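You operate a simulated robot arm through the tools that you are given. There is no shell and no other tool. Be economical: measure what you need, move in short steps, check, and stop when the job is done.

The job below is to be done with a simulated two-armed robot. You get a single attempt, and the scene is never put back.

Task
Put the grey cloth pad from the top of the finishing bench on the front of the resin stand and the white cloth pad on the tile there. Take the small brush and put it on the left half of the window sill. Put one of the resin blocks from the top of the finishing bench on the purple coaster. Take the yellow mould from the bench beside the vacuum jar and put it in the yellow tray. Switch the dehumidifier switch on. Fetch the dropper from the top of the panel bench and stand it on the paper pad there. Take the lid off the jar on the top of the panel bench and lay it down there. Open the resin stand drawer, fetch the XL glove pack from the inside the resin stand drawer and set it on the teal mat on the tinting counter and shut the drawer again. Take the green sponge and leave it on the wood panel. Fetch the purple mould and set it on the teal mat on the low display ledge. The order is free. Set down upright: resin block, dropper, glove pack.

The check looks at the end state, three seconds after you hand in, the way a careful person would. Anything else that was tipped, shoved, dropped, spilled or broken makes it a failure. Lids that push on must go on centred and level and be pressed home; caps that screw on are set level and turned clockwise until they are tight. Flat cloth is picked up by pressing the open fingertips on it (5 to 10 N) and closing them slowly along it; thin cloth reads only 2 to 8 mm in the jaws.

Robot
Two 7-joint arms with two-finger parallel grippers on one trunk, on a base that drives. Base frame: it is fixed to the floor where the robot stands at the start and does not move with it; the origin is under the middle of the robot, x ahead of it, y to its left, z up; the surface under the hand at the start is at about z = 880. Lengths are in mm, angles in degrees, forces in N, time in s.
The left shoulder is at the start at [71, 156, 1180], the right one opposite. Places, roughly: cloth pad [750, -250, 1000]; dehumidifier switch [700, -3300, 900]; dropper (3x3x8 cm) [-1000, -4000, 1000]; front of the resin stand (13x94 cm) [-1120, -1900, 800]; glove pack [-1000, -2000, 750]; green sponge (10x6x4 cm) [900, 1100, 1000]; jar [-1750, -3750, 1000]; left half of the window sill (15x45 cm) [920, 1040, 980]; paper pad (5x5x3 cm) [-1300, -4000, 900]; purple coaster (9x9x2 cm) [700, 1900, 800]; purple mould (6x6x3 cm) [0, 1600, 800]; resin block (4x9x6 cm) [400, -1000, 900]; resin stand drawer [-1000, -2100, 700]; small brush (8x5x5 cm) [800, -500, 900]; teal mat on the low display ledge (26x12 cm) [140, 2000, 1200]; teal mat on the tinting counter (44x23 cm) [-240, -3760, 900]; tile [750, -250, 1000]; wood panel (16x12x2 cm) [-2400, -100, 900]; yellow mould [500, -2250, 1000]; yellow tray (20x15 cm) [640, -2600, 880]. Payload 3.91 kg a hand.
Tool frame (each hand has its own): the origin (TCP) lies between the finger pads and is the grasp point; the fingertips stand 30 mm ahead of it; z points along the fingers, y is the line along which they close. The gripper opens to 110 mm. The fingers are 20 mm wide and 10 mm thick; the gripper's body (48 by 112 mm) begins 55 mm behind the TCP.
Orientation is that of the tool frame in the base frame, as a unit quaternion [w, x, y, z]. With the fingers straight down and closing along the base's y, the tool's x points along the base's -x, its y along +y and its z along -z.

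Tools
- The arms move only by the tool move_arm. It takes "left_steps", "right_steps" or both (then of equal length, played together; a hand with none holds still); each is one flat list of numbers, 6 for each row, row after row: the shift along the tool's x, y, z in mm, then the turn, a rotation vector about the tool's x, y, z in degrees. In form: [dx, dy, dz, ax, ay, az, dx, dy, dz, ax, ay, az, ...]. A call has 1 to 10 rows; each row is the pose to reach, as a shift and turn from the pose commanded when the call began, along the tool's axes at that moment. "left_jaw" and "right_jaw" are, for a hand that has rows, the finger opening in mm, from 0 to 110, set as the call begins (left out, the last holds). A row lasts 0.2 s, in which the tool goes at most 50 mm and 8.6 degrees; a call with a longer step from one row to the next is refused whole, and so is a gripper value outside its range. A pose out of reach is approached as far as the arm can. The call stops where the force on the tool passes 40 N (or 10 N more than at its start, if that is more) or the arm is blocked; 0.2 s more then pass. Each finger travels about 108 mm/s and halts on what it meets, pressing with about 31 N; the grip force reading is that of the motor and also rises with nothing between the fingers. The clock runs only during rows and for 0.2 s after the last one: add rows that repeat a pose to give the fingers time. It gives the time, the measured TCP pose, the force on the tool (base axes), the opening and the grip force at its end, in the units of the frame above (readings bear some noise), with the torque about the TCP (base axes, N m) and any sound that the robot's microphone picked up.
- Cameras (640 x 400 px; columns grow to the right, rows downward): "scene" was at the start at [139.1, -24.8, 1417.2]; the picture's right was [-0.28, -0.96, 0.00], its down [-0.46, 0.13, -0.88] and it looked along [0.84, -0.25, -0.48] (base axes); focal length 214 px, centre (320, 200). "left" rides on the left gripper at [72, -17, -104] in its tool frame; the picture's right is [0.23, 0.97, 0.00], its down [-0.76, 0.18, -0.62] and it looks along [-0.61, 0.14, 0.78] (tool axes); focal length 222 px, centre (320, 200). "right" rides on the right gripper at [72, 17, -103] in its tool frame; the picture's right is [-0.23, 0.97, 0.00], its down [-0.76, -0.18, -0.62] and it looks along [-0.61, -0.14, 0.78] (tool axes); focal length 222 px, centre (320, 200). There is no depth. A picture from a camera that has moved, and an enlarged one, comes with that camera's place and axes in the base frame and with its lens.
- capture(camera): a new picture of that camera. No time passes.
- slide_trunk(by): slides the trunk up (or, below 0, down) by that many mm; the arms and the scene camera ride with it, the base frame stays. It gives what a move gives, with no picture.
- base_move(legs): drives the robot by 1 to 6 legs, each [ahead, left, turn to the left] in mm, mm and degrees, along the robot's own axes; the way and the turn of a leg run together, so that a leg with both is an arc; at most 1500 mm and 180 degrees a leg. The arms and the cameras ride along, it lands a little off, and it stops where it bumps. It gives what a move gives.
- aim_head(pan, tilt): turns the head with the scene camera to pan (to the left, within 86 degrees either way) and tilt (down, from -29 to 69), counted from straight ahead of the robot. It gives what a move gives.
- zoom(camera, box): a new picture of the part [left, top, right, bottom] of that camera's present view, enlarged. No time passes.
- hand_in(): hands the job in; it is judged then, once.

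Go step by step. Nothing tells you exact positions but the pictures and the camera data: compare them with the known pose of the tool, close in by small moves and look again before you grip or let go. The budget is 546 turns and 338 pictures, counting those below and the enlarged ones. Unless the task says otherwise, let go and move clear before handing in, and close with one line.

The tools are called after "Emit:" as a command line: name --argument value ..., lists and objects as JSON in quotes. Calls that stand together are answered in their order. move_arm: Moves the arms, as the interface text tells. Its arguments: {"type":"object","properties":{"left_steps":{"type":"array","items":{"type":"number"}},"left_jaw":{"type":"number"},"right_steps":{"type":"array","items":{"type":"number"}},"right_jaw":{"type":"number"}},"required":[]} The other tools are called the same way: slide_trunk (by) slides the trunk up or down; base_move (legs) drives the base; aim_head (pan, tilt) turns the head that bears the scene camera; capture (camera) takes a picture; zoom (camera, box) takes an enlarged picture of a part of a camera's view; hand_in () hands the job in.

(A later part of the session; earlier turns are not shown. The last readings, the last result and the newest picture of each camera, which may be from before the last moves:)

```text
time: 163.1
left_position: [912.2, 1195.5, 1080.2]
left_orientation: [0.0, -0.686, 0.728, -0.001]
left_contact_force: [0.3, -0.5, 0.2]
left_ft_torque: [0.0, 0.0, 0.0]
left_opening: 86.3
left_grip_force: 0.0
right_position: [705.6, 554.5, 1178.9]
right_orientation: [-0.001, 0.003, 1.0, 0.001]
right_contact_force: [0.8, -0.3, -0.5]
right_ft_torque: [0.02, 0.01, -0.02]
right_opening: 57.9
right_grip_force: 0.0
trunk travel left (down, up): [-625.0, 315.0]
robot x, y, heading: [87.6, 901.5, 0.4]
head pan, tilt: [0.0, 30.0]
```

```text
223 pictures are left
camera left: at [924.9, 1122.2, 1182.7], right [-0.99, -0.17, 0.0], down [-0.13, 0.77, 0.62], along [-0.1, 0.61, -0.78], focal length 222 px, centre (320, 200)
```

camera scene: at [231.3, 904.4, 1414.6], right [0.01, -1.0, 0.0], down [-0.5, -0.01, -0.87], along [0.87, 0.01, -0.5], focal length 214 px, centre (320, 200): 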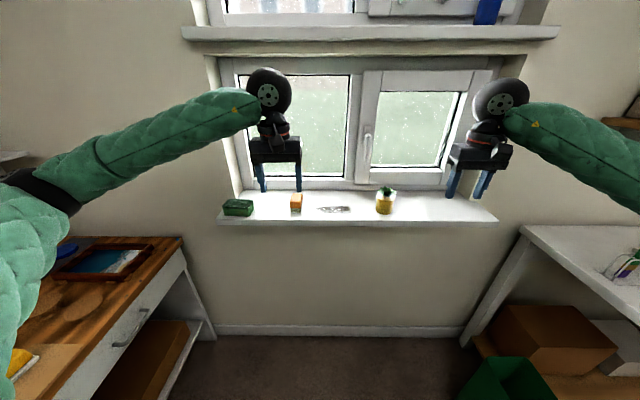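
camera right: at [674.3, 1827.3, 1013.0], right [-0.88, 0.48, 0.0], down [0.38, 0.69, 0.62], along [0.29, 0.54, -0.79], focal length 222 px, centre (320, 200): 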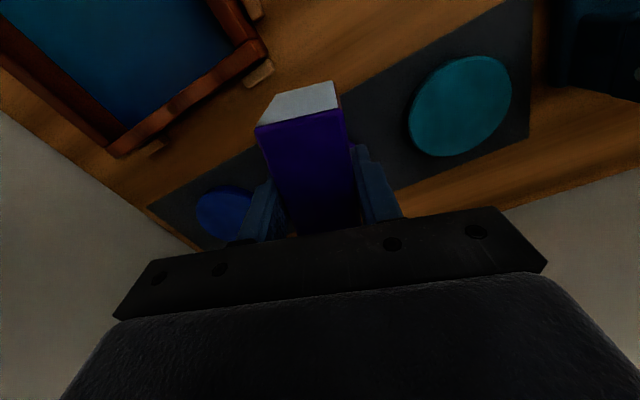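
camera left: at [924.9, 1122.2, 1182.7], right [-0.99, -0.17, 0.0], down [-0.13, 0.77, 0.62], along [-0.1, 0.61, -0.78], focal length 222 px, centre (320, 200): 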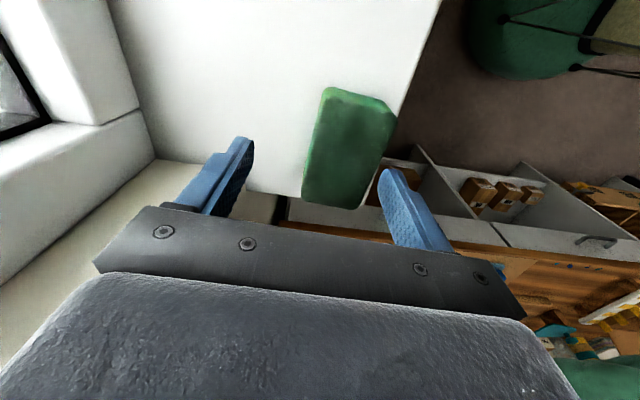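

The sponge centre is about (892,1202). I'll adjust and descend to grip it.

Emit:
move_arm --left_steps '[-5, 20, 0, 0, 0, -3, -5, 20, 35, 0, 0, -3, -5, 20, 65, 0, 0, -3]'

Emit:
move_arm --left_steps '[0, 0, 0, 0, 0, 0, 0, 0, 0, 0, 0, 0, 0, 0, 0, 0, 0, 0]' --left_jaw 30

Emit:
move_arm --left_steps '[0, 0, -40, 0, 0, 0, 0, 0, -80, 0, 0, 0, 0, 0, -120, 0, 0, 0, 0, 40, -140, 0, 0, 0, 0, 80, -140, 0, 0, 0, 0, 120, -140, 0, 0, 0, 0, 160, -140, 0, 0, 0, 0, 200, -140, 0, 0, 0, 0, 240, -140, 0, 0, 0]'

Emit:
capture --camera "scene"

```text
time: 163.9
left_position: [889.8, 1202.2, 1014.8]
left_orientation: [0.0, -0.704, 0.71, -0.001]
left_contact_force: [0.0, -0.3, -0.4]
left_ft_torque: [-0.03, -0.01, -0.02]
left_opening: 86.0
left_grip_force: 0.1
right_position: [705.5, 553.3, 1178.9]
right_orientation: [-0.001, 0.003, 1.0, 0.001]
right_contact_force: [-0.5, 0.3, 0.2]
right_ft_torque: [0.0, 0.02, 0.01]
right_opening: 58.0
right_grip_force: 0.0
trunk travel left (down, up): [-625.0, 315.0]
robot x, y, heading: [88.0, 904.8, 0.7]
head pan, tilt: [0.0, 30.0]
```

```text
time: 164.7
left_position: [890.3, 1201.1, 1015.7]
left_orientation: [0.0, -0.704, 0.71, 0.0]
left_contact_force: [0.1, -0.1, -0.1]
left_ft_torque: [0.02, 0.01, 0.02]
left_opening: 57.1
left_grip_force: 30.8
right_position: [705.4, 554.2, 1178.8]
right_orientation: [-0.001, 0.002, 1.0, 0.002]
right_contact_force: [0.1, -0.1, -0.1]
right_ft_torque: [-0.03, -0.01, -0.02]
right_opening: 58.0
right_grip_force: 0.1
trunk travel left (down, up): [-625.0, 315.0]
robot x, y, heading: [88.3, 898.6, 1.0]
head pan, tilt: [0.0, 30.0]
```

```text
time: 166.7
left_position: [647.1, 1207.9, 1154.9]
left_orientation: [-0.001, -0.703, 0.711, -0.002]
left_contact_force: [-0.5, -0.8, -0.2]
left_ft_torque: [-0.01, -0.02, -0.03]
left_opening: 57.0
left_grip_force: 30.8
right_position: [703.0, 553.4, 1179.5]
right_orientation: [0.0, 0.003, 1.0, 0.002]
right_contact_force: [-0.4, 0.4, -0.3]
right_ft_torque: [-0.02, 0.01, -0.02]
right_opening: 57.7
right_grip_force: 0.0
trunk travel left (down, up): [-625.0, 315.0]
robot x, y, heading: [90.1, 906.9, 0.7]
head pan, tilt: [0.0, 30.0]
```

```text
222 pictures are left
camera scene: at [230.1, 905.1, 1414.8], right [0.01, -1.0, 0.0], down [-0.5, -0.01, -0.87], along [0.87, 0.01, -0.5], focal length 214 px, centre (320, 200)
```

scene: 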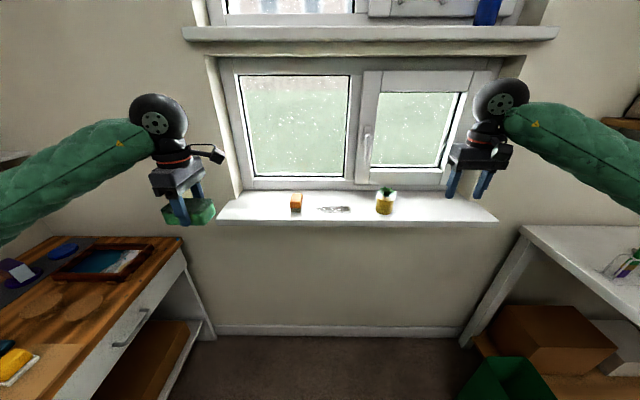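

The sponge is in the left hand. I'll drive right to the finishing bench to take the grey pad with the right hand.

Emit:
base_move --legs '[[-90, 0, -0.7], [0, -810, 0]]'

Emit:
aim_head --pan -15 --tilt 40

Emit:
capture --camera "scene"

```text
time: 171.8
left_position: [562.7, 391.7, 1154.5]
left_orientation: [0.001, -0.699, 0.715, 0.0]
left_contact_force: [0.0, 0.4, -0.2]
left_ft_torque: [0.01, -0.02, 0.02]
left_opening: 56.8
left_grip_force: 30.6
right_position: [611.1, -265.1, 1179.6]
right_orientation: [0.0, 0.009, 1.0, 0.002]
right_contact_force: [0.8, -0.3, -0.4]
right_ft_torque: [0.02, -0.01, -0.03]
right_opening: 57.8
right_grip_force: 0.0
trunk travel left (down, up): [-625.0, 315.0]
robot x, y, heading: [1.7, 90.9, 0.0]
head pan, tilt: [0.0, 30.0]
```

```text
time: 172.5
left_position: [562.7, 391.3, 1156.4]
left_orientation: [0.0, -0.699, 0.715, -0.001]
left_contact_force: [-0.3, -1.1, -0.8]
left_ft_torque: [0.0, 0.01, -0.01]
left_opening: 56.5
left_grip_force: 31.0
right_position: [609.8, -262.5, 1179.9]
right_orientation: [0.0, 0.01, 1.0, 0.002]
right_contact_force: [0.5, 1.1, 0.5]
right_ft_torque: [0.01, -0.01, -0.02]
right_opening: 57.9
right_grip_force: 0.1
trunk travel left (down, up): [-625.0, 315.0]
robot x, y, heading: [1.4, 89.2, 0.1]
head pan, tilt: [-15.0, 40.0]
```

```text
221 pictures are left
camera scene: at [133.1, 72.0, 1399.3], right [-0.26, -0.97, 0.0], down [-0.62, 0.17, -0.77], along [0.74, -0.2, -0.64], focal length 214 px, centre (320, 200)
```

scene: 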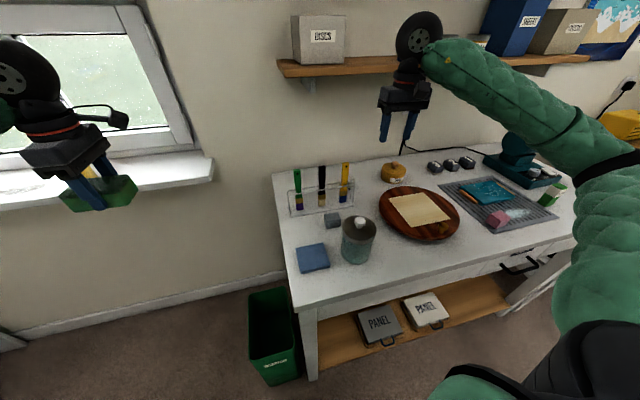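

The grey pad is at about (598,-94) between the rack and the jar. I'll bring the right hand over it.

Emit:
move_arm --right_steps '[2, 40, 0, 0, 0, 0, 4, 80, 10, 0, 0, 0, 7, 120, 25, 0, 0, 0, 9, 155, 45, 0, 0, 0, 9, 168, 85, 0, 0, 0, 9, 168, 115, 0, 0, 0]' --right_jaw 80

Emit:
capture --camera "right"

Emit:
zoom --camera "scene" --box '[270, 150, 430, 280]'

```text
time: 173.9
left_position: [562.4, 390.7, 1155.1]
left_orientation: [-0.001, -0.699, 0.715, -0.001]
left_contact_force: [-0.4, -0.1, -0.4]
left_ft_torque: [0.0, 0.0, 0.02]
left_opening: 56.5
left_grip_force: 31.2
right_position: [605.3, -95.6, 1063.2]
right_orientation: [-0.001, 0.008, 1.0, 0.002]
right_contact_force: [0.1, 0.1, 0.3]
right_ft_torque: [0.0, -0.02, 0.03]
right_opening: 80.2
right_grip_force: 0.0
trunk travel left (down, up): [-625.0, 315.0]
robot x, y, heading: [1.0, 91.3, 0.3]
head pan, tilt: [-15.0, 40.0]
```

```text
220 pictures are left
camera right: at [532.8, -78.2, 1168.2], right [0.24, 0.97, 0.0], down [0.76, -0.19, 0.62], along [0.6, -0.15, -0.78], focal length 222 px, centre (320, 200)
```

right: 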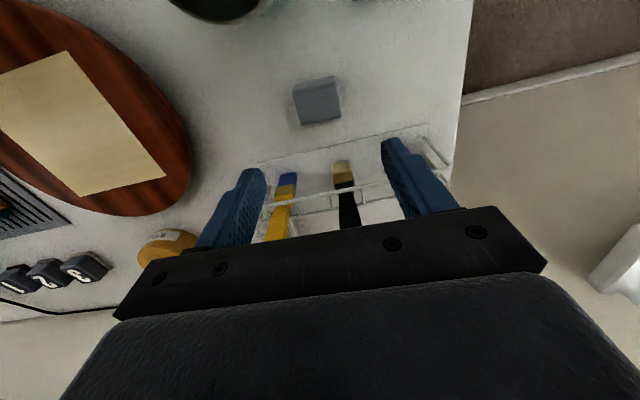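

```text
3.08 times, centred on (350, 215) of scene
camera zoom: at [133.2, 71.8, 1399.3], right [-0.26, -0.97, 0.0], down [-0.62, 0.17, -0.77], along [0.74, -0.2, -0.64], focal length 660 px, centre (228, 154)
```

zoom: 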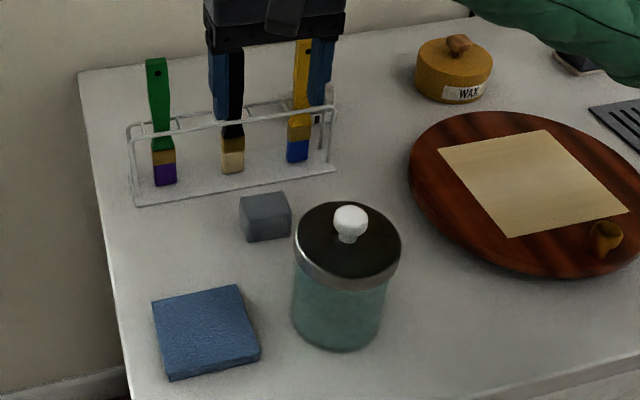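

To keep the wrist camera away from the jar, I'll turn the hand 85° so the camera is on the free left side.

Emit:
move_arm --right_steps '[2, 0, 0, 0, 0, 8.5, 4, 0, 0, 0, 0, 17, 6, 0, 0, 0, 0, 25.5, 8, 0, 0, 0, 0, 34, 11, 0, 0, 0, 0, 42.5, 11, 0, 0, 0, 0, 51, 11, 0, 0, 0, 0, 59.5, 11, 0, 0, 0, 0, 68, 11, 0, 0, 0, 0, 76.5, 11, 0, 40, 0, 0, 84]' --right_jaw 74

Emit:
capture --camera "right"

```text
time: 176.1
left_position: [563.3, 391.0, 1155.3]
left_orientation: [-0.001, -0.699, 0.715, 0.0]
left_contact_force: [0.3, 0.4, -0.7]
left_ft_torque: [0.01, -0.01, -0.01]
left_opening: 56.5
left_grip_force: 31.1
right_position: [593.1, -95.0, 1025.3]
right_orientation: [0.0, 0.677, 0.736, 0.002]
right_contact_force: [0.2, -0.5, 0.2]
right_ft_torque: [0.02, 0.01, 0.0]
right_opening: 74.3
right_grip_force: 0.0
trunk travel left (down, up): [-625.0, 315.0]
robot x, y, heading: [-2.4, 92.5, -0.1]
head pan, tilt: [-15.0, 40.0]
```

```text
218 pictures are left
camera right: at [604.6, -23.2, 1129.5], right [0.99, -0.15, 0.0], down [-0.11, -0.78, 0.62], along [-0.09, -0.61, -0.79], focal length 222 px, centre (320, 200)
```

right: 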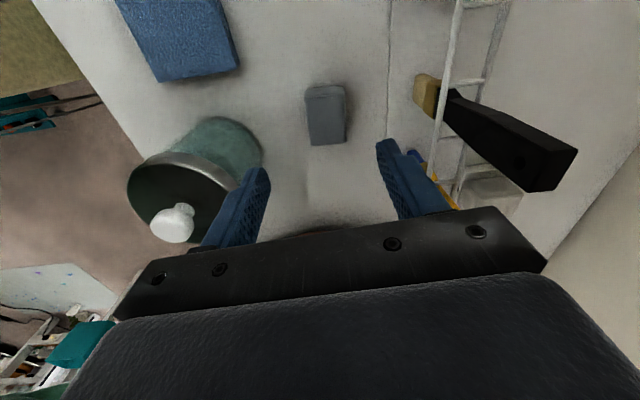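

Good view: the pad is at about (600,-96), clear of the jar and rack. I'll descend and grip.

Emit:
move_arm --right_steps '[-1, 7, 37, 0, 0, 0, -2, 7, 74, 0, 0, 0, -2, 7, 111, 0, 0, 0]'

Emit:
capture --camera "right"

Emit:
move_arm --right_steps '[0, 0, 0, 0, 0, 0, 0, 0, 0, 0, 0, 0, 0, 0, 0, 0, 0, 0]' --right_jaw 20

Emit:
capture --camera "right"

```text
time: 176.9
left_position: [561.6, 390.0, 1154.8]
left_orientation: [-0.001, -0.698, 0.716, 0.0]
left_contact_force: [0.5, -0.8, -0.7]
left_ft_torque: [0.02, 0.03, 0.0]
left_opening: 56.5
left_grip_force: 31.1
right_position: [599.1, -95.1, 914.5]
right_orientation: [-0.003, 0.676, 0.737, 0.001]
right_contact_force: [0.2, -0.6, 0.1]
right_ft_torque: [0.03, 0.01, 0.0]
right_opening: 74.0
right_grip_force: 0.0
trunk travel left (down, up): [-625.0, 315.0]
robot x, y, heading: [-2.3, 93.7, 0.0]
head pan, tilt: [-15.0, 40.0]
```

```text
217 pictures are left
camera right: at [610.4, -23.3, 1017.4], right [0.99, -0.14, 0.0], down [-0.11, -0.78, 0.62], along [-0.09, -0.61, -0.78], focal length 222 px, centre (320, 200)
```

right: 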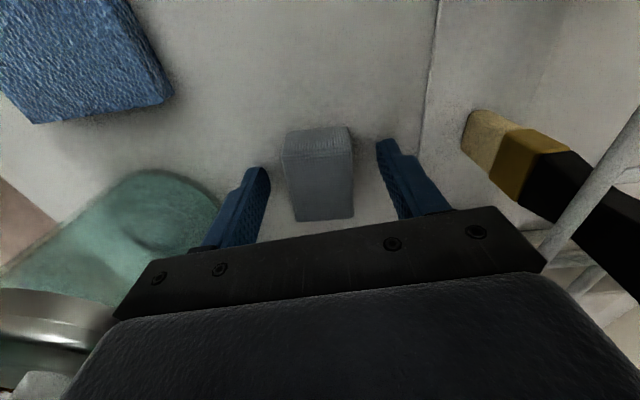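

```text
time: 177.7
left_position: [562.0, 391.3, 1154.4]
left_orientation: [0.0, -0.699, 0.715, 0.0]
left_contact_force: [0.2, 0.6, -0.1]
left_ft_torque: [-0.01, 0.01, -0.02]
left_opening: 56.5
left_grip_force: 30.8
right_position: [599.1, -95.3, 913.9]
right_orientation: [-0.002, 0.676, 0.737, 0.001]
right_contact_force: [0.6, -0.4, -0.5]
right_ft_torque: [0.01, 0.01, 0.02]
right_opening: 40.0
right_grip_force: 30.9
trunk travel left (down, up): [-625.0, 315.0]
robot x, y, heading: [-3.2, 95.2, 0.2]
head pan, tilt: [-15.0, 40.0]
```

```text
216 pictures are left
camera right: at [609.9, -23.2, 1018.0], right [0.99, -0.14, 0.0], down [-0.11, -0.78, 0.62], along [-0.09, -0.61, -0.78], focal length 222 px, centre (320, 200)
```

right: 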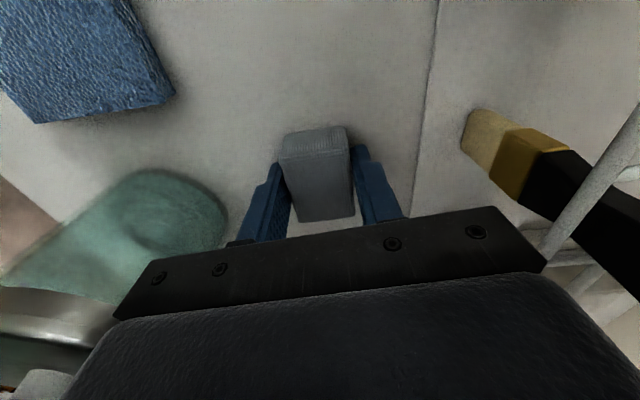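

The grey pad is gripped. I'll lift it, back away from the bench and turn around to view the rest of the room.

Emit:
move_arm --right_steps '[0, 0, -40, 0, 0, 0, 0, 0, -80, 0, 0, 0, 0, 0, -120, 0, 0, 0, 0, 0, -160, 0, 0, 0, 0, 0, -200, 0, 0, 0, -30, 0, -230, 0, 0, 0, -70, 0, -230, 0, 0, 0, -110, 0, -230, 0, 0, 0]'

Emit:
base_move --legs '[[-600, 0, 0], [0, 0, 90], [0, 0, 90]]'

Emit:
aim_head --pan 0 --tilt 20

Emit:
capture --camera "scene"

Emit:
aim_head --pan 55 --tilt 20

Emit:
capture --camera "scene"

```text
time: 179.5
left_position: [561.8, 390.1, 1155.5]
left_orientation: [0.0, -0.699, 0.715, 0.0]
left_contact_force: [0.5, 0.0, 0.0]
left_ft_torque: [-0.01, 0.01, -0.01]
left_opening: 56.7
left_grip_force: 31.0
right_position: [610.5, -207.6, 1145.3]
right_orientation: [-0.002, 0.676, 0.737, 0.002]
right_contact_force: [0.7, -0.2, -0.8]
right_ft_torque: [0.03, -0.03, 0.0]
right_opening: 39.4
right_grip_force: 31.1
trunk travel left (down, up): [-625.0, 315.0]
robot x, y, heading: [-3.0, 89.5, 0.3]
head pan, tilt: [-15.0, 40.0]
```

```text
time: 182.2
left_position: [173.5, 370.0, 1153.0]
left_orientation: [-0.001, -0.692, 0.722, 0.002]
left_contact_force: [0.3, 0.6, -0.2]
left_ft_torque: [0.05, 0.05, 0.01]
left_opening: 56.6
left_grip_force: 30.9
right_position: [208.5, -227.8, 1141.8]
right_orientation: [-0.004, 0.683, 0.73, 0.0]
right_contact_force: [0.3, -0.2, -1.4]
right_ft_torque: [0.02, 0.06, 0.01]
right_opening: 39.0
right_grip_force: 31.1
trunk travel left (down, up): [-625.0, 315.0]
robot x, y, heading: [-401.8, 82.9, -1.1]
head pan, tilt: [-15.0, 40.0]
stopped in leg 1: the robot was blocked; the commanded pose is now the measured one
```

```text
time: 183.0
left_position: [169.7, 372.1, 1155.5]
left_orientation: [-0.001, -0.693, 0.721, -0.001]
left_contact_force: [0.1, -0.1, -0.1]
left_ft_torque: [-0.01, 0.0, -0.02]
left_opening: 56.5
left_grip_force: 30.8
right_position: [204.2, -226.5, 1144.6]
right_orientation: [-0.003, 0.682, 0.731, 0.001]
right_contact_force: [0.3, -0.4, -0.7]
right_ft_torque: [0.0, 0.02, 0.02]
right_opening: 39.0
right_grip_force: 31.1
trunk travel left (down, up): [-625.0, 315.0]
robot x, y, heading: [-398.5, 85.8, -1.0]
head pan, tilt: [0.0, 20.0]
```

```text
215 pictures are left
camera scene: at [-255.4, 83.5, 1430.6], right [-0.02, -1.0, 0.0], down [-0.34, 0.01, -0.94], along [0.94, -0.02, -0.34], focal length 214 px, centre (320, 200)
```

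scene: 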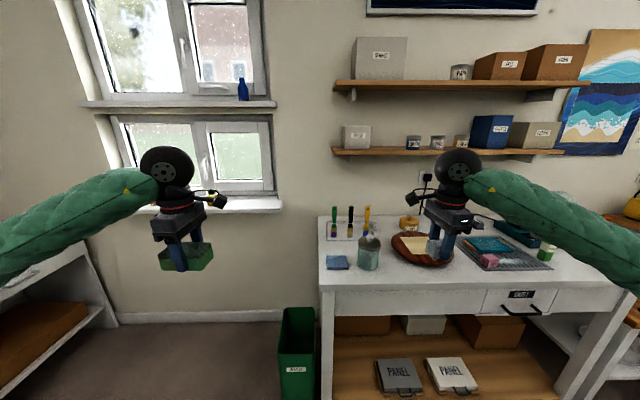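

```text
time: 184.3
left_position: [167.8, 372.9, 1155.4]
left_orientation: [-0.001, -0.692, 0.722, -0.001]
left_contact_force: [-0.4, 0.2, 0.3]
left_ft_torque: [-0.01, -0.06, -0.02]
left_opening: 56.3
left_grip_force: 30.8
right_position: [203.2, -225.6, 1144.5]
right_orientation: [-0.003, 0.683, 0.731, 0.001]
right_contact_force: [0.7, 0.7, -1.1]
right_ft_torque: [0.01, 0.01, -0.04]
right_opening: 39.0
right_grip_force: 30.7
trunk travel left (down, up): [-625.0, 315.0]
robot x, y, heading: [-400.6, 87.3, -1.2]
head pan, tilt: [55.0, 20.0]
```

```text
214 pictures are left
camera scene: at [-294.3, 160.3, 1430.7], right [0.81, -0.59, 0.0], down [-0.2, -0.28, -0.94], along [0.55, 0.76, -0.34], focal length 214 px, centre (320, 200)
```

scene: 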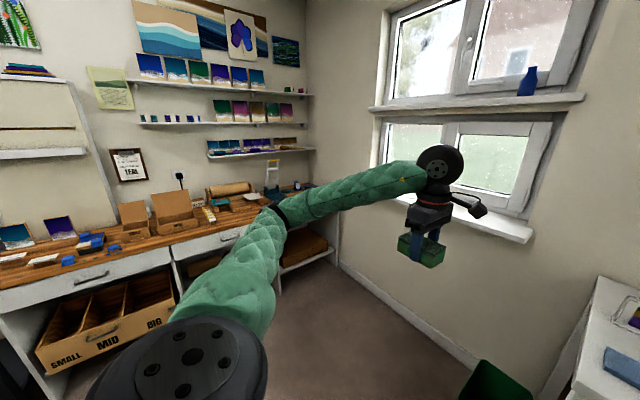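

Something behind stopped the base at x of about -400. I'll move forward a little, turn 90° left and look behind with the head.

Emit:
base_move --legs '[[200, 0, 0], [0, 0, 90]]'

Emit:
aim_head --pan 60 --tilt 25

Emit:
capture --camera "scene"

Emit:
aim_head --pan 86 --tilt 40

Emit:
capture --camera "scene"

```text
time: 189.7
left_position: [-497.7, 645.1, 1154.4]
left_orientation: [0.0, 1.0, -0.011, 0.001]
left_contact_force: [-0.7, -0.9, 0.2]
left_ft_torque: [0.0, 0.02, -0.01]
left_opening: 56.5
left_grip_force: 30.7
right_position: [100.8, 691.7, 1144.4]
right_orientation: [-0.002, -0.043, 0.999, -0.001]
right_contact_force: [-0.2, 0.0, 0.1]
right_ft_torque: [0.04, 0.01, 0.0]
right_opening: 39.1
right_grip_force: 30.8
trunk travel left (down, up): [-625.0, 315.0]
robot x, y, heading: [-199.6, 79.9, 90.3]
head pan, tilt: [55.0, 20.0]
```

```text
time: 190.4
left_position: [-498.2, 645.3, 1155.1]
left_orientation: [-0.001, 1.0, -0.011, 0.001]
left_contact_force: [-1.0, -0.2, -0.1]
left_ft_torque: [0.03, -0.01, -0.01]
left_opening: 56.4
left_grip_force: 31.0
right_position: [101.7, 691.9, 1144.6]
right_orientation: [-0.002, -0.043, 0.999, 0.0]
right_contact_force: [-0.2, -0.4, -0.7]
right_ft_torque: [-0.03, 0.01, 0.0]
right_opening: 39.3
right_grip_force: 30.6
trunk travel left (down, up): [-625.0, 315.0]
robot x, y, heading: [-196.2, 84.0, 89.8]
head pan, tilt: [60.0, 25.0]
```

```text
213 pictures are left
camera scene: at [-278.0, 179.1, 1422.6], right [0.5, 0.87, 0.0], down [0.37, -0.21, -0.91], along [-0.78, 0.45, -0.42], focal length 214 px, centre (320, 200)
```

scene: 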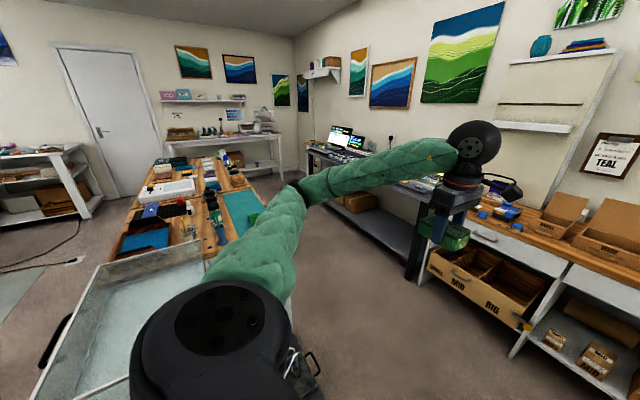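

```text
time: 191.3
left_position: [-496.1, 645.7, 1155.8]
left_orientation: [0.0, 1.0, -0.011, 0.001]
left_contact_force: [0.3, 0.6, 0.6]
left_ft_torque: [0.0, 0.02, 0.02]
left_opening: 56.5
left_grip_force: 30.9
right_position: [101.5, 691.1, 1145.3]
right_orientation: [-0.003, -0.043, 0.999, -0.002]
right_contact_force: [-0.8, -0.7, 0.5]
right_ft_torque: [-0.02, 0.01, -0.02]
right_opening: 39.2
right_grip_force: 30.9
trunk travel left (down, up): [-625.0, 315.0]
robot x, y, heading: [-195.7, 76.6, 89.9]
head pan, tilt: [85.9, 40.0]
```

```text
212 pictures are left
camera scene: at [-283.0, 139.1, 1399.3], right [0.07, 1.0, 0.0], down [0.64, -0.05, -0.77], along [-0.76, 0.05, -0.64], focal length 214 px, centre (320, 200)
```

scene: 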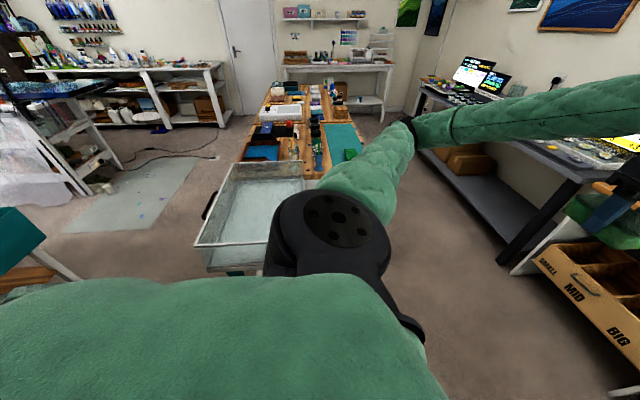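

There's a central island with a metal cart at the near end. I'll zoom in to find the wood panel.

Emit:
zoom --camera "scene" --box '[190, 70, 390, 195]'

Emit:
zoom --camera "scene" --box '[180, 150, 340, 290]'

```text
3.20 times, centred on (290, 132) of scene
camera zoom: at [-283.0, 139.1, 1399.3], right [0.07, 1.0, 0.0], down [0.64, -0.05, -0.77], along [-0.76, 0.05, -0.64], focal length 686 px, centre (416, 416)
```

zoom: 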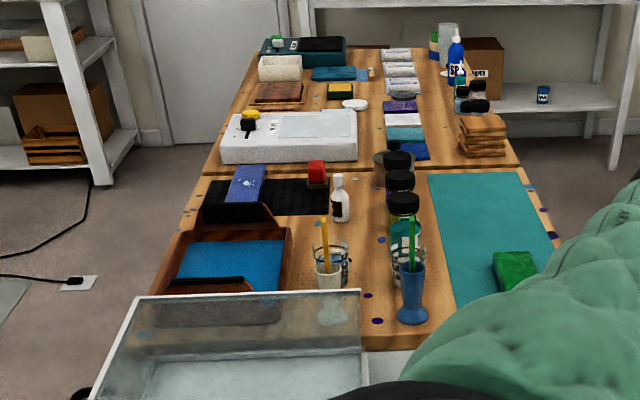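

```text
2.86 times, centred on (260, 220) of scene
camera zoom: at [-283.0, 139.1, 1399.3], right [0.07, 1.0, 0.0], down [0.64, -0.05, -0.77], along [-0.76, 0.05, -0.64], focal length 613 px, centre (491, 143)
```

zoom: 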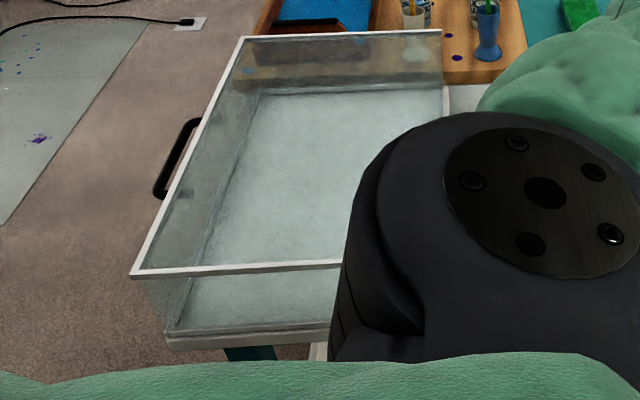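

The wood panel looks to be the brown striped block at about (-2280,-108) on the island. I'll drive back to y of about -900 and then along the aisle, keeping heading 90°.

Emit:
base_move --legs '[[-980, 0, 0], [0, 1000, 0], [0, 1000, 0]]'

Emit:
aim_head --pan 0 --tilt 30

Emit:
capture --camera "scene"

```text
time: 205.9
left_position: [-2488.4, -300.1, 1154.8]
left_orientation: [0.0, 1.0, -0.02, 0.001]
left_contact_force: [-0.1, 0.4, 0.1]
left_ft_torque: [-0.02, 0.0, -0.05]
left_opening: 56.7
left_grip_force: 31.2
right_position: [-1889.7, -264.0, 1144.9]
right_orientation: [-0.001, -0.035, 0.999, -0.001]
right_contact_force: [-0.2, 0.2, -0.9]
right_ft_torque: [-0.03, -0.01, -0.03]
right_opening: 39.1
right_grip_force: 31.1
trunk travel left (down, up): [-625.0, 315.0]
robot x, y, heading: [-2198.1, -870.4, 89.3]
head pan, tilt: [85.9, 40.0]
```

```text
time: 207.5
left_position: [-2487.8, -298.5, 1154.6]
left_orientation: [0.0, 1.0, -0.02, 0.001]
left_contact_force: [0.8, -0.3, 0.4]
left_ft_torque: [-0.02, -0.05, -0.02]
left_opening: 56.7
left_grip_force: 31.3
right_position: [-1888.9, -262.1, 1143.8]
right_orientation: [-0.003, -0.034, 0.999, -0.001]
right_contact_force: [-0.3, 0.0, -0.1]
right_ft_torque: [0.01, 0.03, -0.02]
right_opening: 39.2
right_grip_force: 31.0
trunk travel left (down, up): [-625.0, 315.0]
robot x, y, heading: [-2197.9, -871.0, 89.2]
head pan, tilt: [0.0, 30.0]
```

```text
209 pictures are left
camera scene: at [-2196.9, -725.9, 1414.6], right [1.0, -0.02, 0.0], down [-0.01, -0.5, -0.87], along [0.01, 0.87, -0.5], focal length 214 px, centre (320, 200)
```

scene: 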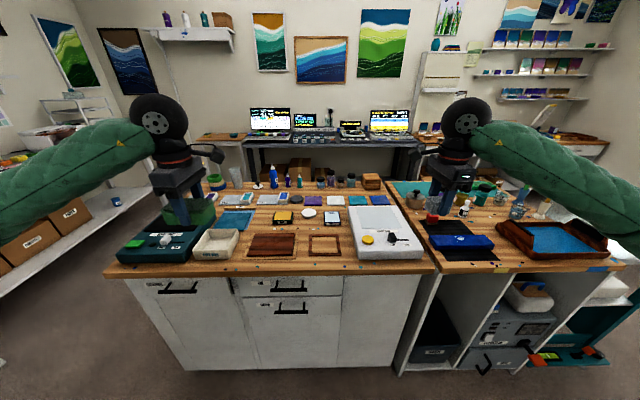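

A clear view of the island. I'll zoom in on the panel area.

Emit:
zoom --camera "scene" --box '[180, 190, 380, 290]'

```text
3.20 times, centred on (280, 240) of scene
camera zoom: at [-2196.9, -725.9, 1414.6], right [1.0, -0.02, 0.0], down [-0.01, -0.5, -0.87], along [0.01, 0.87, -0.5], focal length 686 px, centre (448, 72)
```

zoom: 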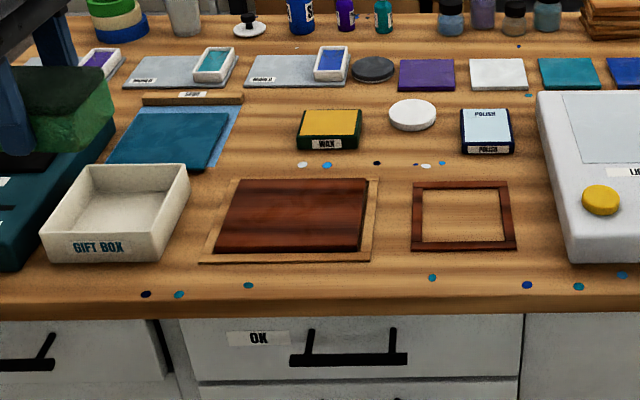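

The wood panel is centred near (-2359,-147). I'll move the sponge over it.

Emit:
move_arm --left_steps '[20, -26, 10, 0, 0, 0, 41, -52, 25, 0, 0, 0, 61, -78, 45, 0, 0, 0, 82, -105, 65, 0, 0, 0, 102, -131, 90, 0, 0, 0, 123, -157, 115, 0, 0, 0]'

Emit:
capture --camera "left"

Emit:
zoom --camera "scene" --box '[180, 150, 380, 275]'

```text
time: 208.9
left_position: [-2356.7, -144.8, 1036.0]
left_orientation: [0.002, 1.0, -0.02, 0.0]
left_contact_force: [-0.2, 0.2, -1.3]
left_ft_torque: [-0.01, 0.0, 0.03]
left_opening: 56.5
left_grip_force: 30.7
right_position: [-1889.2, -261.9, 1143.2]
right_orientation: [-0.003, -0.034, 0.999, -0.001]
right_contact_force: [-0.3, -0.1, -0.1]
right_ft_torque: [0.01, 0.04, -0.02]
right_opening: 39.3
right_grip_force: 31.0
trunk travel left (down, up): [-625.0, 315.0]
robot x, y, heading: [-2200.5, -870.1, 88.9]
head pan, tilt: [0.0, 30.0]
```

```text
207 pictures are left
camera left: at [-2283.9, -130.5, 1139.4], right [0.19, -0.98, 0.0], down [-0.77, -0.15, 0.62], along [-0.61, -0.12, -0.78], focal length 222 px, centre (320, 200)
```

left: 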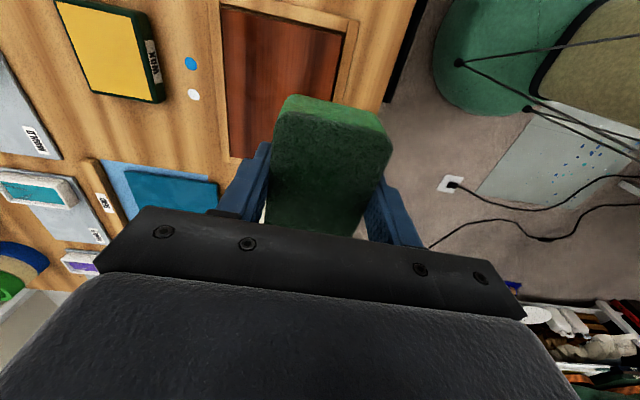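

```text
3.20 times, centred on (280, 212) of scene
camera zoom: at [-2196.1, -724.5, 1414.4], right [1.0, -0.02, 0.0], down [-0.01, -0.5, -0.87], along [0.01, 0.87, -0.5], focal length 686 px, centre (448, 160)
```

zoom: 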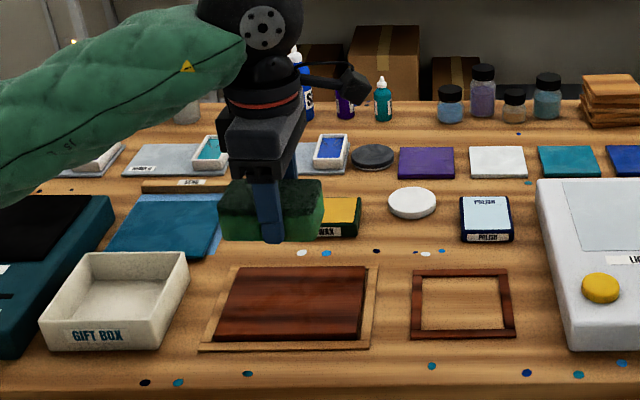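

Matching both views, the panel top is at z of about 860 and its centre at about (-2370,-99). I'll shift and lower.

Emit:
move_arm --left_steps '[-8, -23, 0, 0, 0, 0, -15, -45, 0, 0, 0, 0, -15, -45, 40, 0, 0, 0, -15, -45, 80, 0, 0, 0, -15, -45, 110, 0, 0, 0]'

Emit:
capture --camera "left"

Emit:
zoom --camera "scene" --box '[180, 150, 380, 275]'

```text
time: 210.1
left_position: [-2370.4, -100.9, 930.2]
left_orientation: [0.0, 1.0, -0.021, 0.001]
left_contact_force: [-1.1, -0.2, 0.2]
left_ft_torque: [-0.01, -0.02, 0.01]
left_opening: 56.6
left_grip_force: 31.4
right_position: [-1890.3, -262.9, 1144.6]
right_orientation: [-0.002, -0.034, 0.999, -0.001]
right_contact_force: [-0.6, -0.4, -1.8]
right_ft_torque: [0.01, 0.01, -0.01]
right_opening: 39.1
right_grip_force: 30.7
trunk travel left (down, up): [-625.0, 315.0]
robot x, y, heading: [-2198.2, -865.0, 88.8]
head pan, tilt: [0.0, 30.0]
```

```text
205 pictures are left
camera left: at [-2297.8, -87.6, 1032.4], right [0.19, -0.98, 0.0], down [-0.77, -0.15, 0.62], along [-0.61, -0.12, -0.78], focal length 222 px, centre (320, 200)
```

left: 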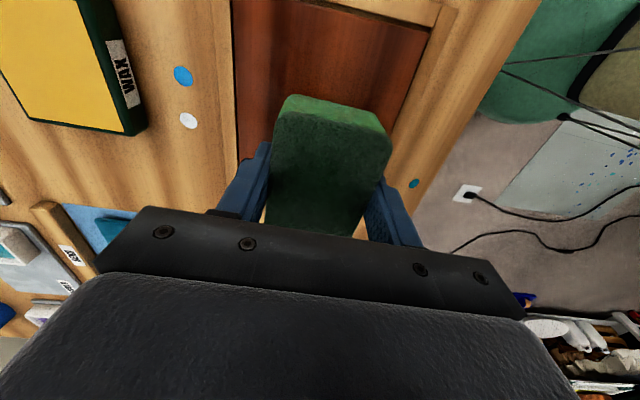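

```text
3.20 times, centred on (280, 212) of scene
camera zoom: at [-2197.1, -725.5, 1414.6], right [1.0, -0.02, 0.0], down [-0.01, -0.5, -0.87], along [0.02, 0.87, -0.5], focal length 686 px, centre (448, 160)
```

zoom: 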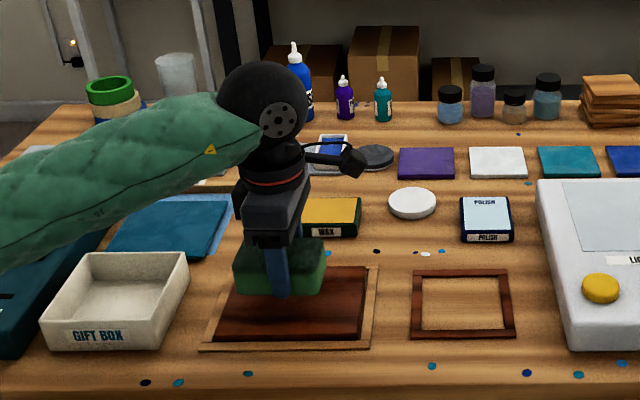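

Centred. I'll lower to contact and release.

Emit:
move_arm --left_steps '[0, 0, 20, 0, 0, 0, 0, 0, 26, 0, 0, 0, 0, 0, 30, 0, 0, 0, 0, 0, 33, 0, 0, 0, 0, 0, 36, 0, 0, 0, 0, 0, 39, 0, 0, 0, 0, 0, 42, 0, 0, 0]'

Emit:
zoom --camera "scene" --box '[220, 190, 340, 265]'

```text
time: 211.9
left_position: [-2371.0, -100.8, 892.1]
left_orientation: [-0.003, 1.0, -0.02, 0.001]
left_contact_force: [1.0, -5.0, 13.6]
left_ft_torque: [-0.2, 0.11, -0.02]
left_opening: 56.4
left_grip_force: 30.8
right_position: [-1889.2, -263.1, 1145.1]
right_orientation: [-0.003, -0.034, 0.999, 0.0]
right_contact_force: [0.5, -0.2, 0.3]
right_ft_torque: [-0.02, 0.0, 0.0]
right_opening: 39.1
right_grip_force: 31.4
trunk travel left (down, up): [-625.0, 315.0]
robot x, y, heading: [-2199.9, -866.5, 88.8]
head pan, tilt: [0.0, 30.0]
stopped in row 7 (left hand): the force on the tool passed its limit at 43 N (the readings are from after the stop); the commanded pose is now the measured one
```

```text
5.33 times, centred on (280, 228) of scene
camera zoom: at [-2196.7, -727.0, 1414.3], right [1.0, -0.02, 0.0], down [-0.01, -0.5, -0.87], along [0.01, 0.87, -0.5], focal length 1144 px, centre (533, 53)
```

zoom: 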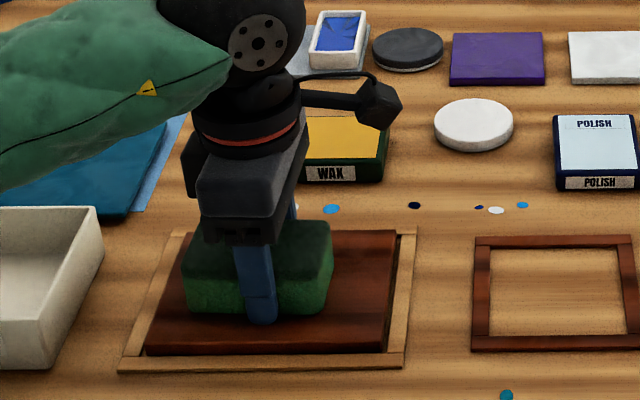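

The sponge is on the wood panel. I'll release and rise.

Emit:
move_arm --left_steps '[0, 0, -1, 0, 0, 0, 0, 0, -1, 0, 0, 0]' --left_jaw 76

Emit:
move_arm --left_steps '[0, 0, -40, 0, 0, 0, 0, 0, -80, 0, 0, 0, 0, 0, -120, 0, 0, 0, -20, 30, -150, 0, 0, 0, -40, 60, -180, 0, 0, 0, -60, 90, -210, 0, 0, 0, -80, 120, -240, 0, 0, 0, -90, 150, -260, 0, 0, 0]'

Emit:
zoom --camera "scene" --box '[200, 190, 360, 290]'

```text
time: 212.5
left_position: [-2372.0, -100.5, 891.1]
left_orientation: [-0.002, 1.0, -0.021, 0.001]
left_contact_force: [-0.5, 7.3, 18.2]
left_ft_torque: [-0.43, 0.04, -0.03]
left_opening: 72.0
left_grip_force: 0.1
right_position: [-1889.1, -263.5, 1145.8]
right_orientation: [-0.003, -0.034, 0.999, 0.0]
right_contact_force: [0.2, 0.8, 0.2]
right_ft_torque: [0.0, -0.01, 0.02]
right_opening: 39.1
right_grip_force: 31.1
trunk travel left (down, up): [-625.0, 315.0]
robot x, y, heading: [-2198.5, -865.0, 89.0]
head pan, tilt: [0.0, 30.0]
```

```text
time: 214.3
left_position: [-2468.0, -253.0, 1151.6]
left_orientation: [-0.002, 1.0, -0.021, 0.001]
left_contact_force: [0.0, 0.6, -0.1]
left_ft_torque: [0.0, -0.04, 0.01]
left_opening: 75.9
left_grip_force: 0.0
right_position: [-1888.4, -263.4, 1145.6]
right_orientation: [-0.003, -0.034, 0.999, 0.001]
right_contact_force: [0.9, -0.7, -0.8]
right_ft_torque: [-0.01, 0.0, -0.03]
right_opening: 39.1
right_grip_force: 31.2
trunk travel left (down, up): [-625.0, 315.0]
robot x, y, heading: [-2200.7, -867.7, 89.1]
head pan, tilt: [0.0, 30.0]
```

```text
4.00 times, centred on (280, 240) of scene
camera zoom: at [-2196.8, -727.0, 1414.7], right [1.0, -0.02, 0.0], down [-0.01, -0.5, -0.87], along [0.02, 0.87, -0.5], focal length 858 px, centre (480, 40)
```

zoom: 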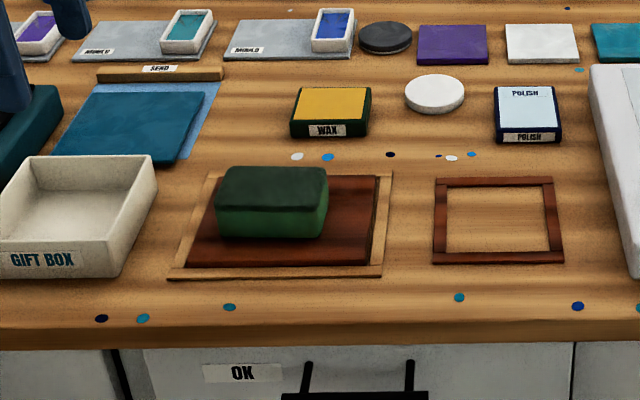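

The sponge is placed. Next is the resin stand, so I'll look to the right along the aisle.

Emit:
aim_head --pan -86 --tilt 25

Emit:
capture --camera "scene"

```text
time: 215.9
left_position: [-2469.0, -251.5, 1150.5]
left_orientation: [-0.003, 1.0, -0.02, 0.0]
left_contact_force: [0.2, -0.3, -0.8]
left_ft_torque: [-0.03, -0.02, -0.01]
left_opening: 76.0
left_grip_force: 0.1
right_position: [-1888.5, -262.9, 1144.7]
right_orientation: [-0.003, -0.034, 0.999, -0.001]
right_contact_force: [1.1, 0.2, 0.3]
right_ft_torque: [0.0, 0.0, 0.04]
right_opening: 39.4
right_grip_force: 31.1
trunk travel left (down, up): [-625.0, 315.0]
robot x, y, heading: [-2200.4, -863.8, 88.9]
head pan, tilt: [-85.9, 25.0]
```

```text
201 pictures are left
camera scene: at [-2106.4, -811.2, 1422.6], right [0.05, -1.0, 0.0], down [-0.42, -0.02, -0.91], along [0.91, 0.05, -0.42], focal length 214 px, centre (320, 200)
```

scene: 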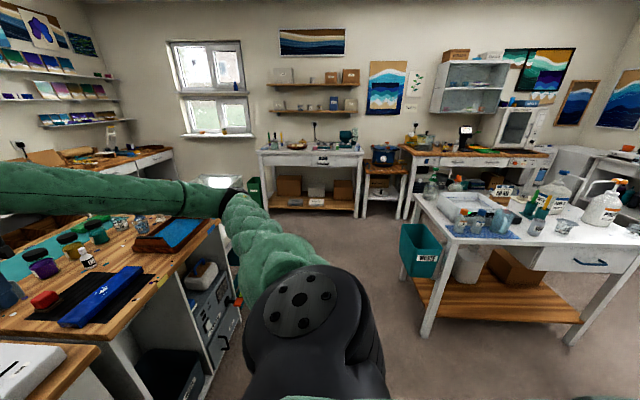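

The resin stand's front faces -x, with its drawer at the right end. I'll turn to heading 0 and drive in front of it.

Emit:
base_move --legs '[[-130, 0, 0], [0, 0, -89]]'

Emit:
aim_head --pan -75 --tilt 30

Emit:
capture --camera "scene"

```text
time: 220.9
left_position: [-1594.0, -712.5, 1149.3]
left_orientation: [0.0, -0.704, 0.71, -0.002]
left_contact_force: [0.0, -0.4, 0.3]
left_ft_torque: [-0.01, 0.01, -0.02]
left_opening: 76.1
left_grip_force: 0.0
right_position: [-1587.8, -1291.5, 1144.4]
right_orientation: [-0.002, 0.671, 0.742, 0.001]
right_contact_force: [0.3, -1.0, -0.6]
right_ft_torque: [0.0, -0.01, 0.01]
right_opening: 39.0
right_grip_force: 31.2
trunk travel left (down, up): [-625.0, 315.0]
robot x, y, heading: [-2203.9, -998.6, 0.8]
head pan, tilt: [-85.9, 25.0]
```

```text
time: 221.6
left_position: [-1593.9, -713.0, 1150.1]
left_orientation: [0.001, -0.703, 0.711, -0.002]
left_contact_force: [-0.4, 0.1, 0.1]
left_ft_torque: [0.01, 0.0, 0.01]
left_opening: 76.1
left_grip_force: 0.1
right_position: [-1588.3, -1290.6, 1144.7]
right_orientation: [-0.003, 0.671, 0.741, 0.001]
right_contact_force: [0.0, -0.2, -0.5]
right_ft_torque: [0.0, -0.01, 0.0]
right_opening: 39.1
right_grip_force: 30.8
trunk travel left (down, up): [-625.0, 315.0]
robot x, y, heading: [-2202.3, -999.5, 0.5]
head pan, tilt: [-75.0, 30.0]
```

```text
200 pictures are left
camera scene: at [-2126.4, -1084.7, 1414.7], right [-0.96, -0.27, 0.0], down [-0.14, 0.48, -0.87], along [0.24, -0.83, -0.5], focal length 214 px, centre (320, 200)
```

scene: 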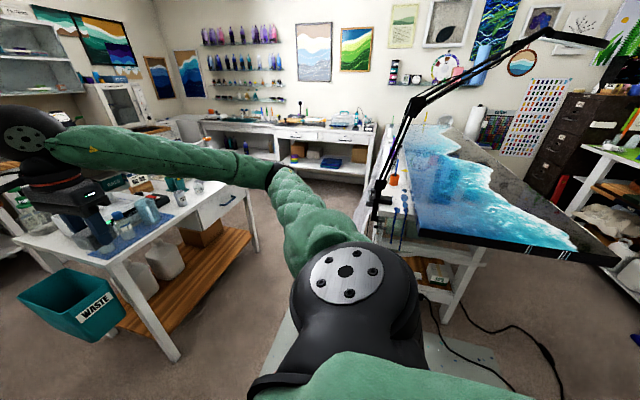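

Between the stand and the painting table there's about a metre. I'll raise the trunk for clearance over the bottles and drive in at x of about -1760.

Emit:
slide_trunk --by 150

Emit:
base_move --legs '[[430, 0, -0.5], [0, -850, 0]]'

Emit:
aim_head --pan 0 --tilt 45

Emit:
capture --camera "scene"

```text
time: 223.4
left_position: [-1593.8, -712.5, 1300.0]
left_orientation: [0.0, -0.704, 0.71, -0.002]
left_contact_force: [0.7, -0.4, 0.3]
left_ft_torque: [0.01, -0.01, 0.01]
left_opening: 75.7
left_grip_force: 0.0
right_position: [-1587.4, -1292.5, 1294.1]
right_orientation: [-0.002, 0.671, 0.741, 0.001]
right_contact_force: [0.4, 0.4, -0.9]
right_ft_torque: [0.01, -0.03, 0.01]
right_opening: 39.0
right_grip_force: 31.1
trunk travel left (down, up): [-775.0, 165.0]
robot x, y, heading: [-2202.1, -1001.5, 0.6]
head pan, tilt: [-75.0, 30.0]
```

```text
time: 230.1
left_position: [-1156.9, -1547.4, 1299.5]
left_orientation: [0.001, -0.703, 0.711, -0.001]
left_contact_force: [-0.2, 0.0, 0.0]
left_ft_torque: [0.0, 0.02, -0.01]
left_opening: 75.9
left_grip_force: 0.0
right_position: [-1151.1, -2127.7, 1294.2]
right_orientation: [-0.002, 0.672, 0.741, 0.001]
right_contact_force: [0.1, -0.2, -0.3]
right_ft_torque: [-0.02, 0.0, 0.0]
right_opening: 38.9
right_grip_force: 31.1
trunk travel left (down, up): [-775.0, 165.0]
robot x, y, heading: [-1764.1, -1831.5, 0.6]
head pan, tilt: [-75.0, 30.0]
```

```text
time: 231.5
left_position: [-1155.7, -1548.3, 1298.9]
left_orientation: [0.0, -0.703, 0.711, -0.002]
left_contact_force: [0.1, -0.2, -0.2]
left_ft_torque: [0.04, -0.02, 0.0]
left_opening: 75.9
left_grip_force: 0.0
right_position: [-1150.7, -2127.0, 1294.3]
right_orientation: [-0.002, 0.672, 0.74, 0.002]
right_contact_force: [-0.3, 0.2, -0.3]
right_ft_torque: [0.0, -0.01, 0.0]
right_opening: 39.2
right_grip_force: 31.1
trunk travel left (down, up): [-775.0, 165.0]
robot x, y, heading: [-1768.4, -1833.2, 0.7]
head pan, tilt: [0.0, 45.0]
```

```text
199 pictures are left
camera scene: at [-1632.1, -1830.6, 1542.0], right [0.01, -1.0, 0.0], down [-0.71, -0.01, -0.71], along [0.71, 0.01, -0.71], focal length 214 px, centre (320, 200)
```

scene: 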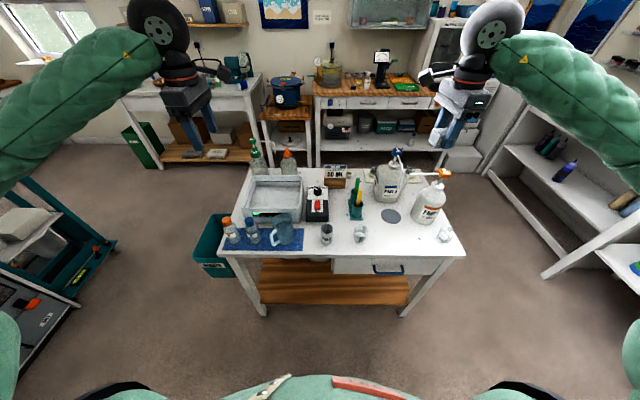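

The stand is in clear view. I'll zoom in on its front strip and drawer.

Emit:
zoom --camera "scene" --box '[200, 170, 480, 320]'

```text
2.29 times, centred on (340, 245) of scene
camera zoom: at [-1632.1, -1830.6, 1542.0], right [0.01, -1.0, 0.0], down [-0.71, -0.01, -0.71], along [0.71, 0.01, -0.71], focal length 490 px, centre (274, 97)
```

zoom: 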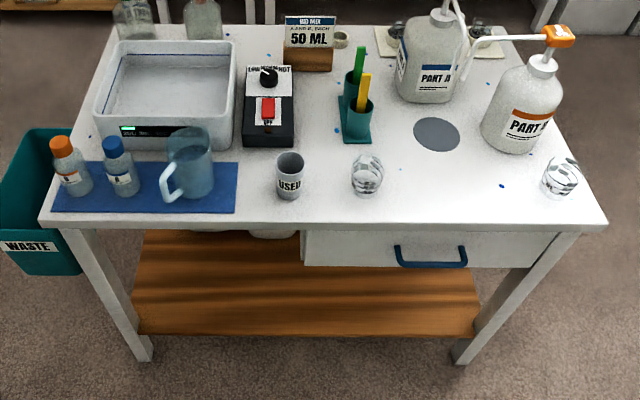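

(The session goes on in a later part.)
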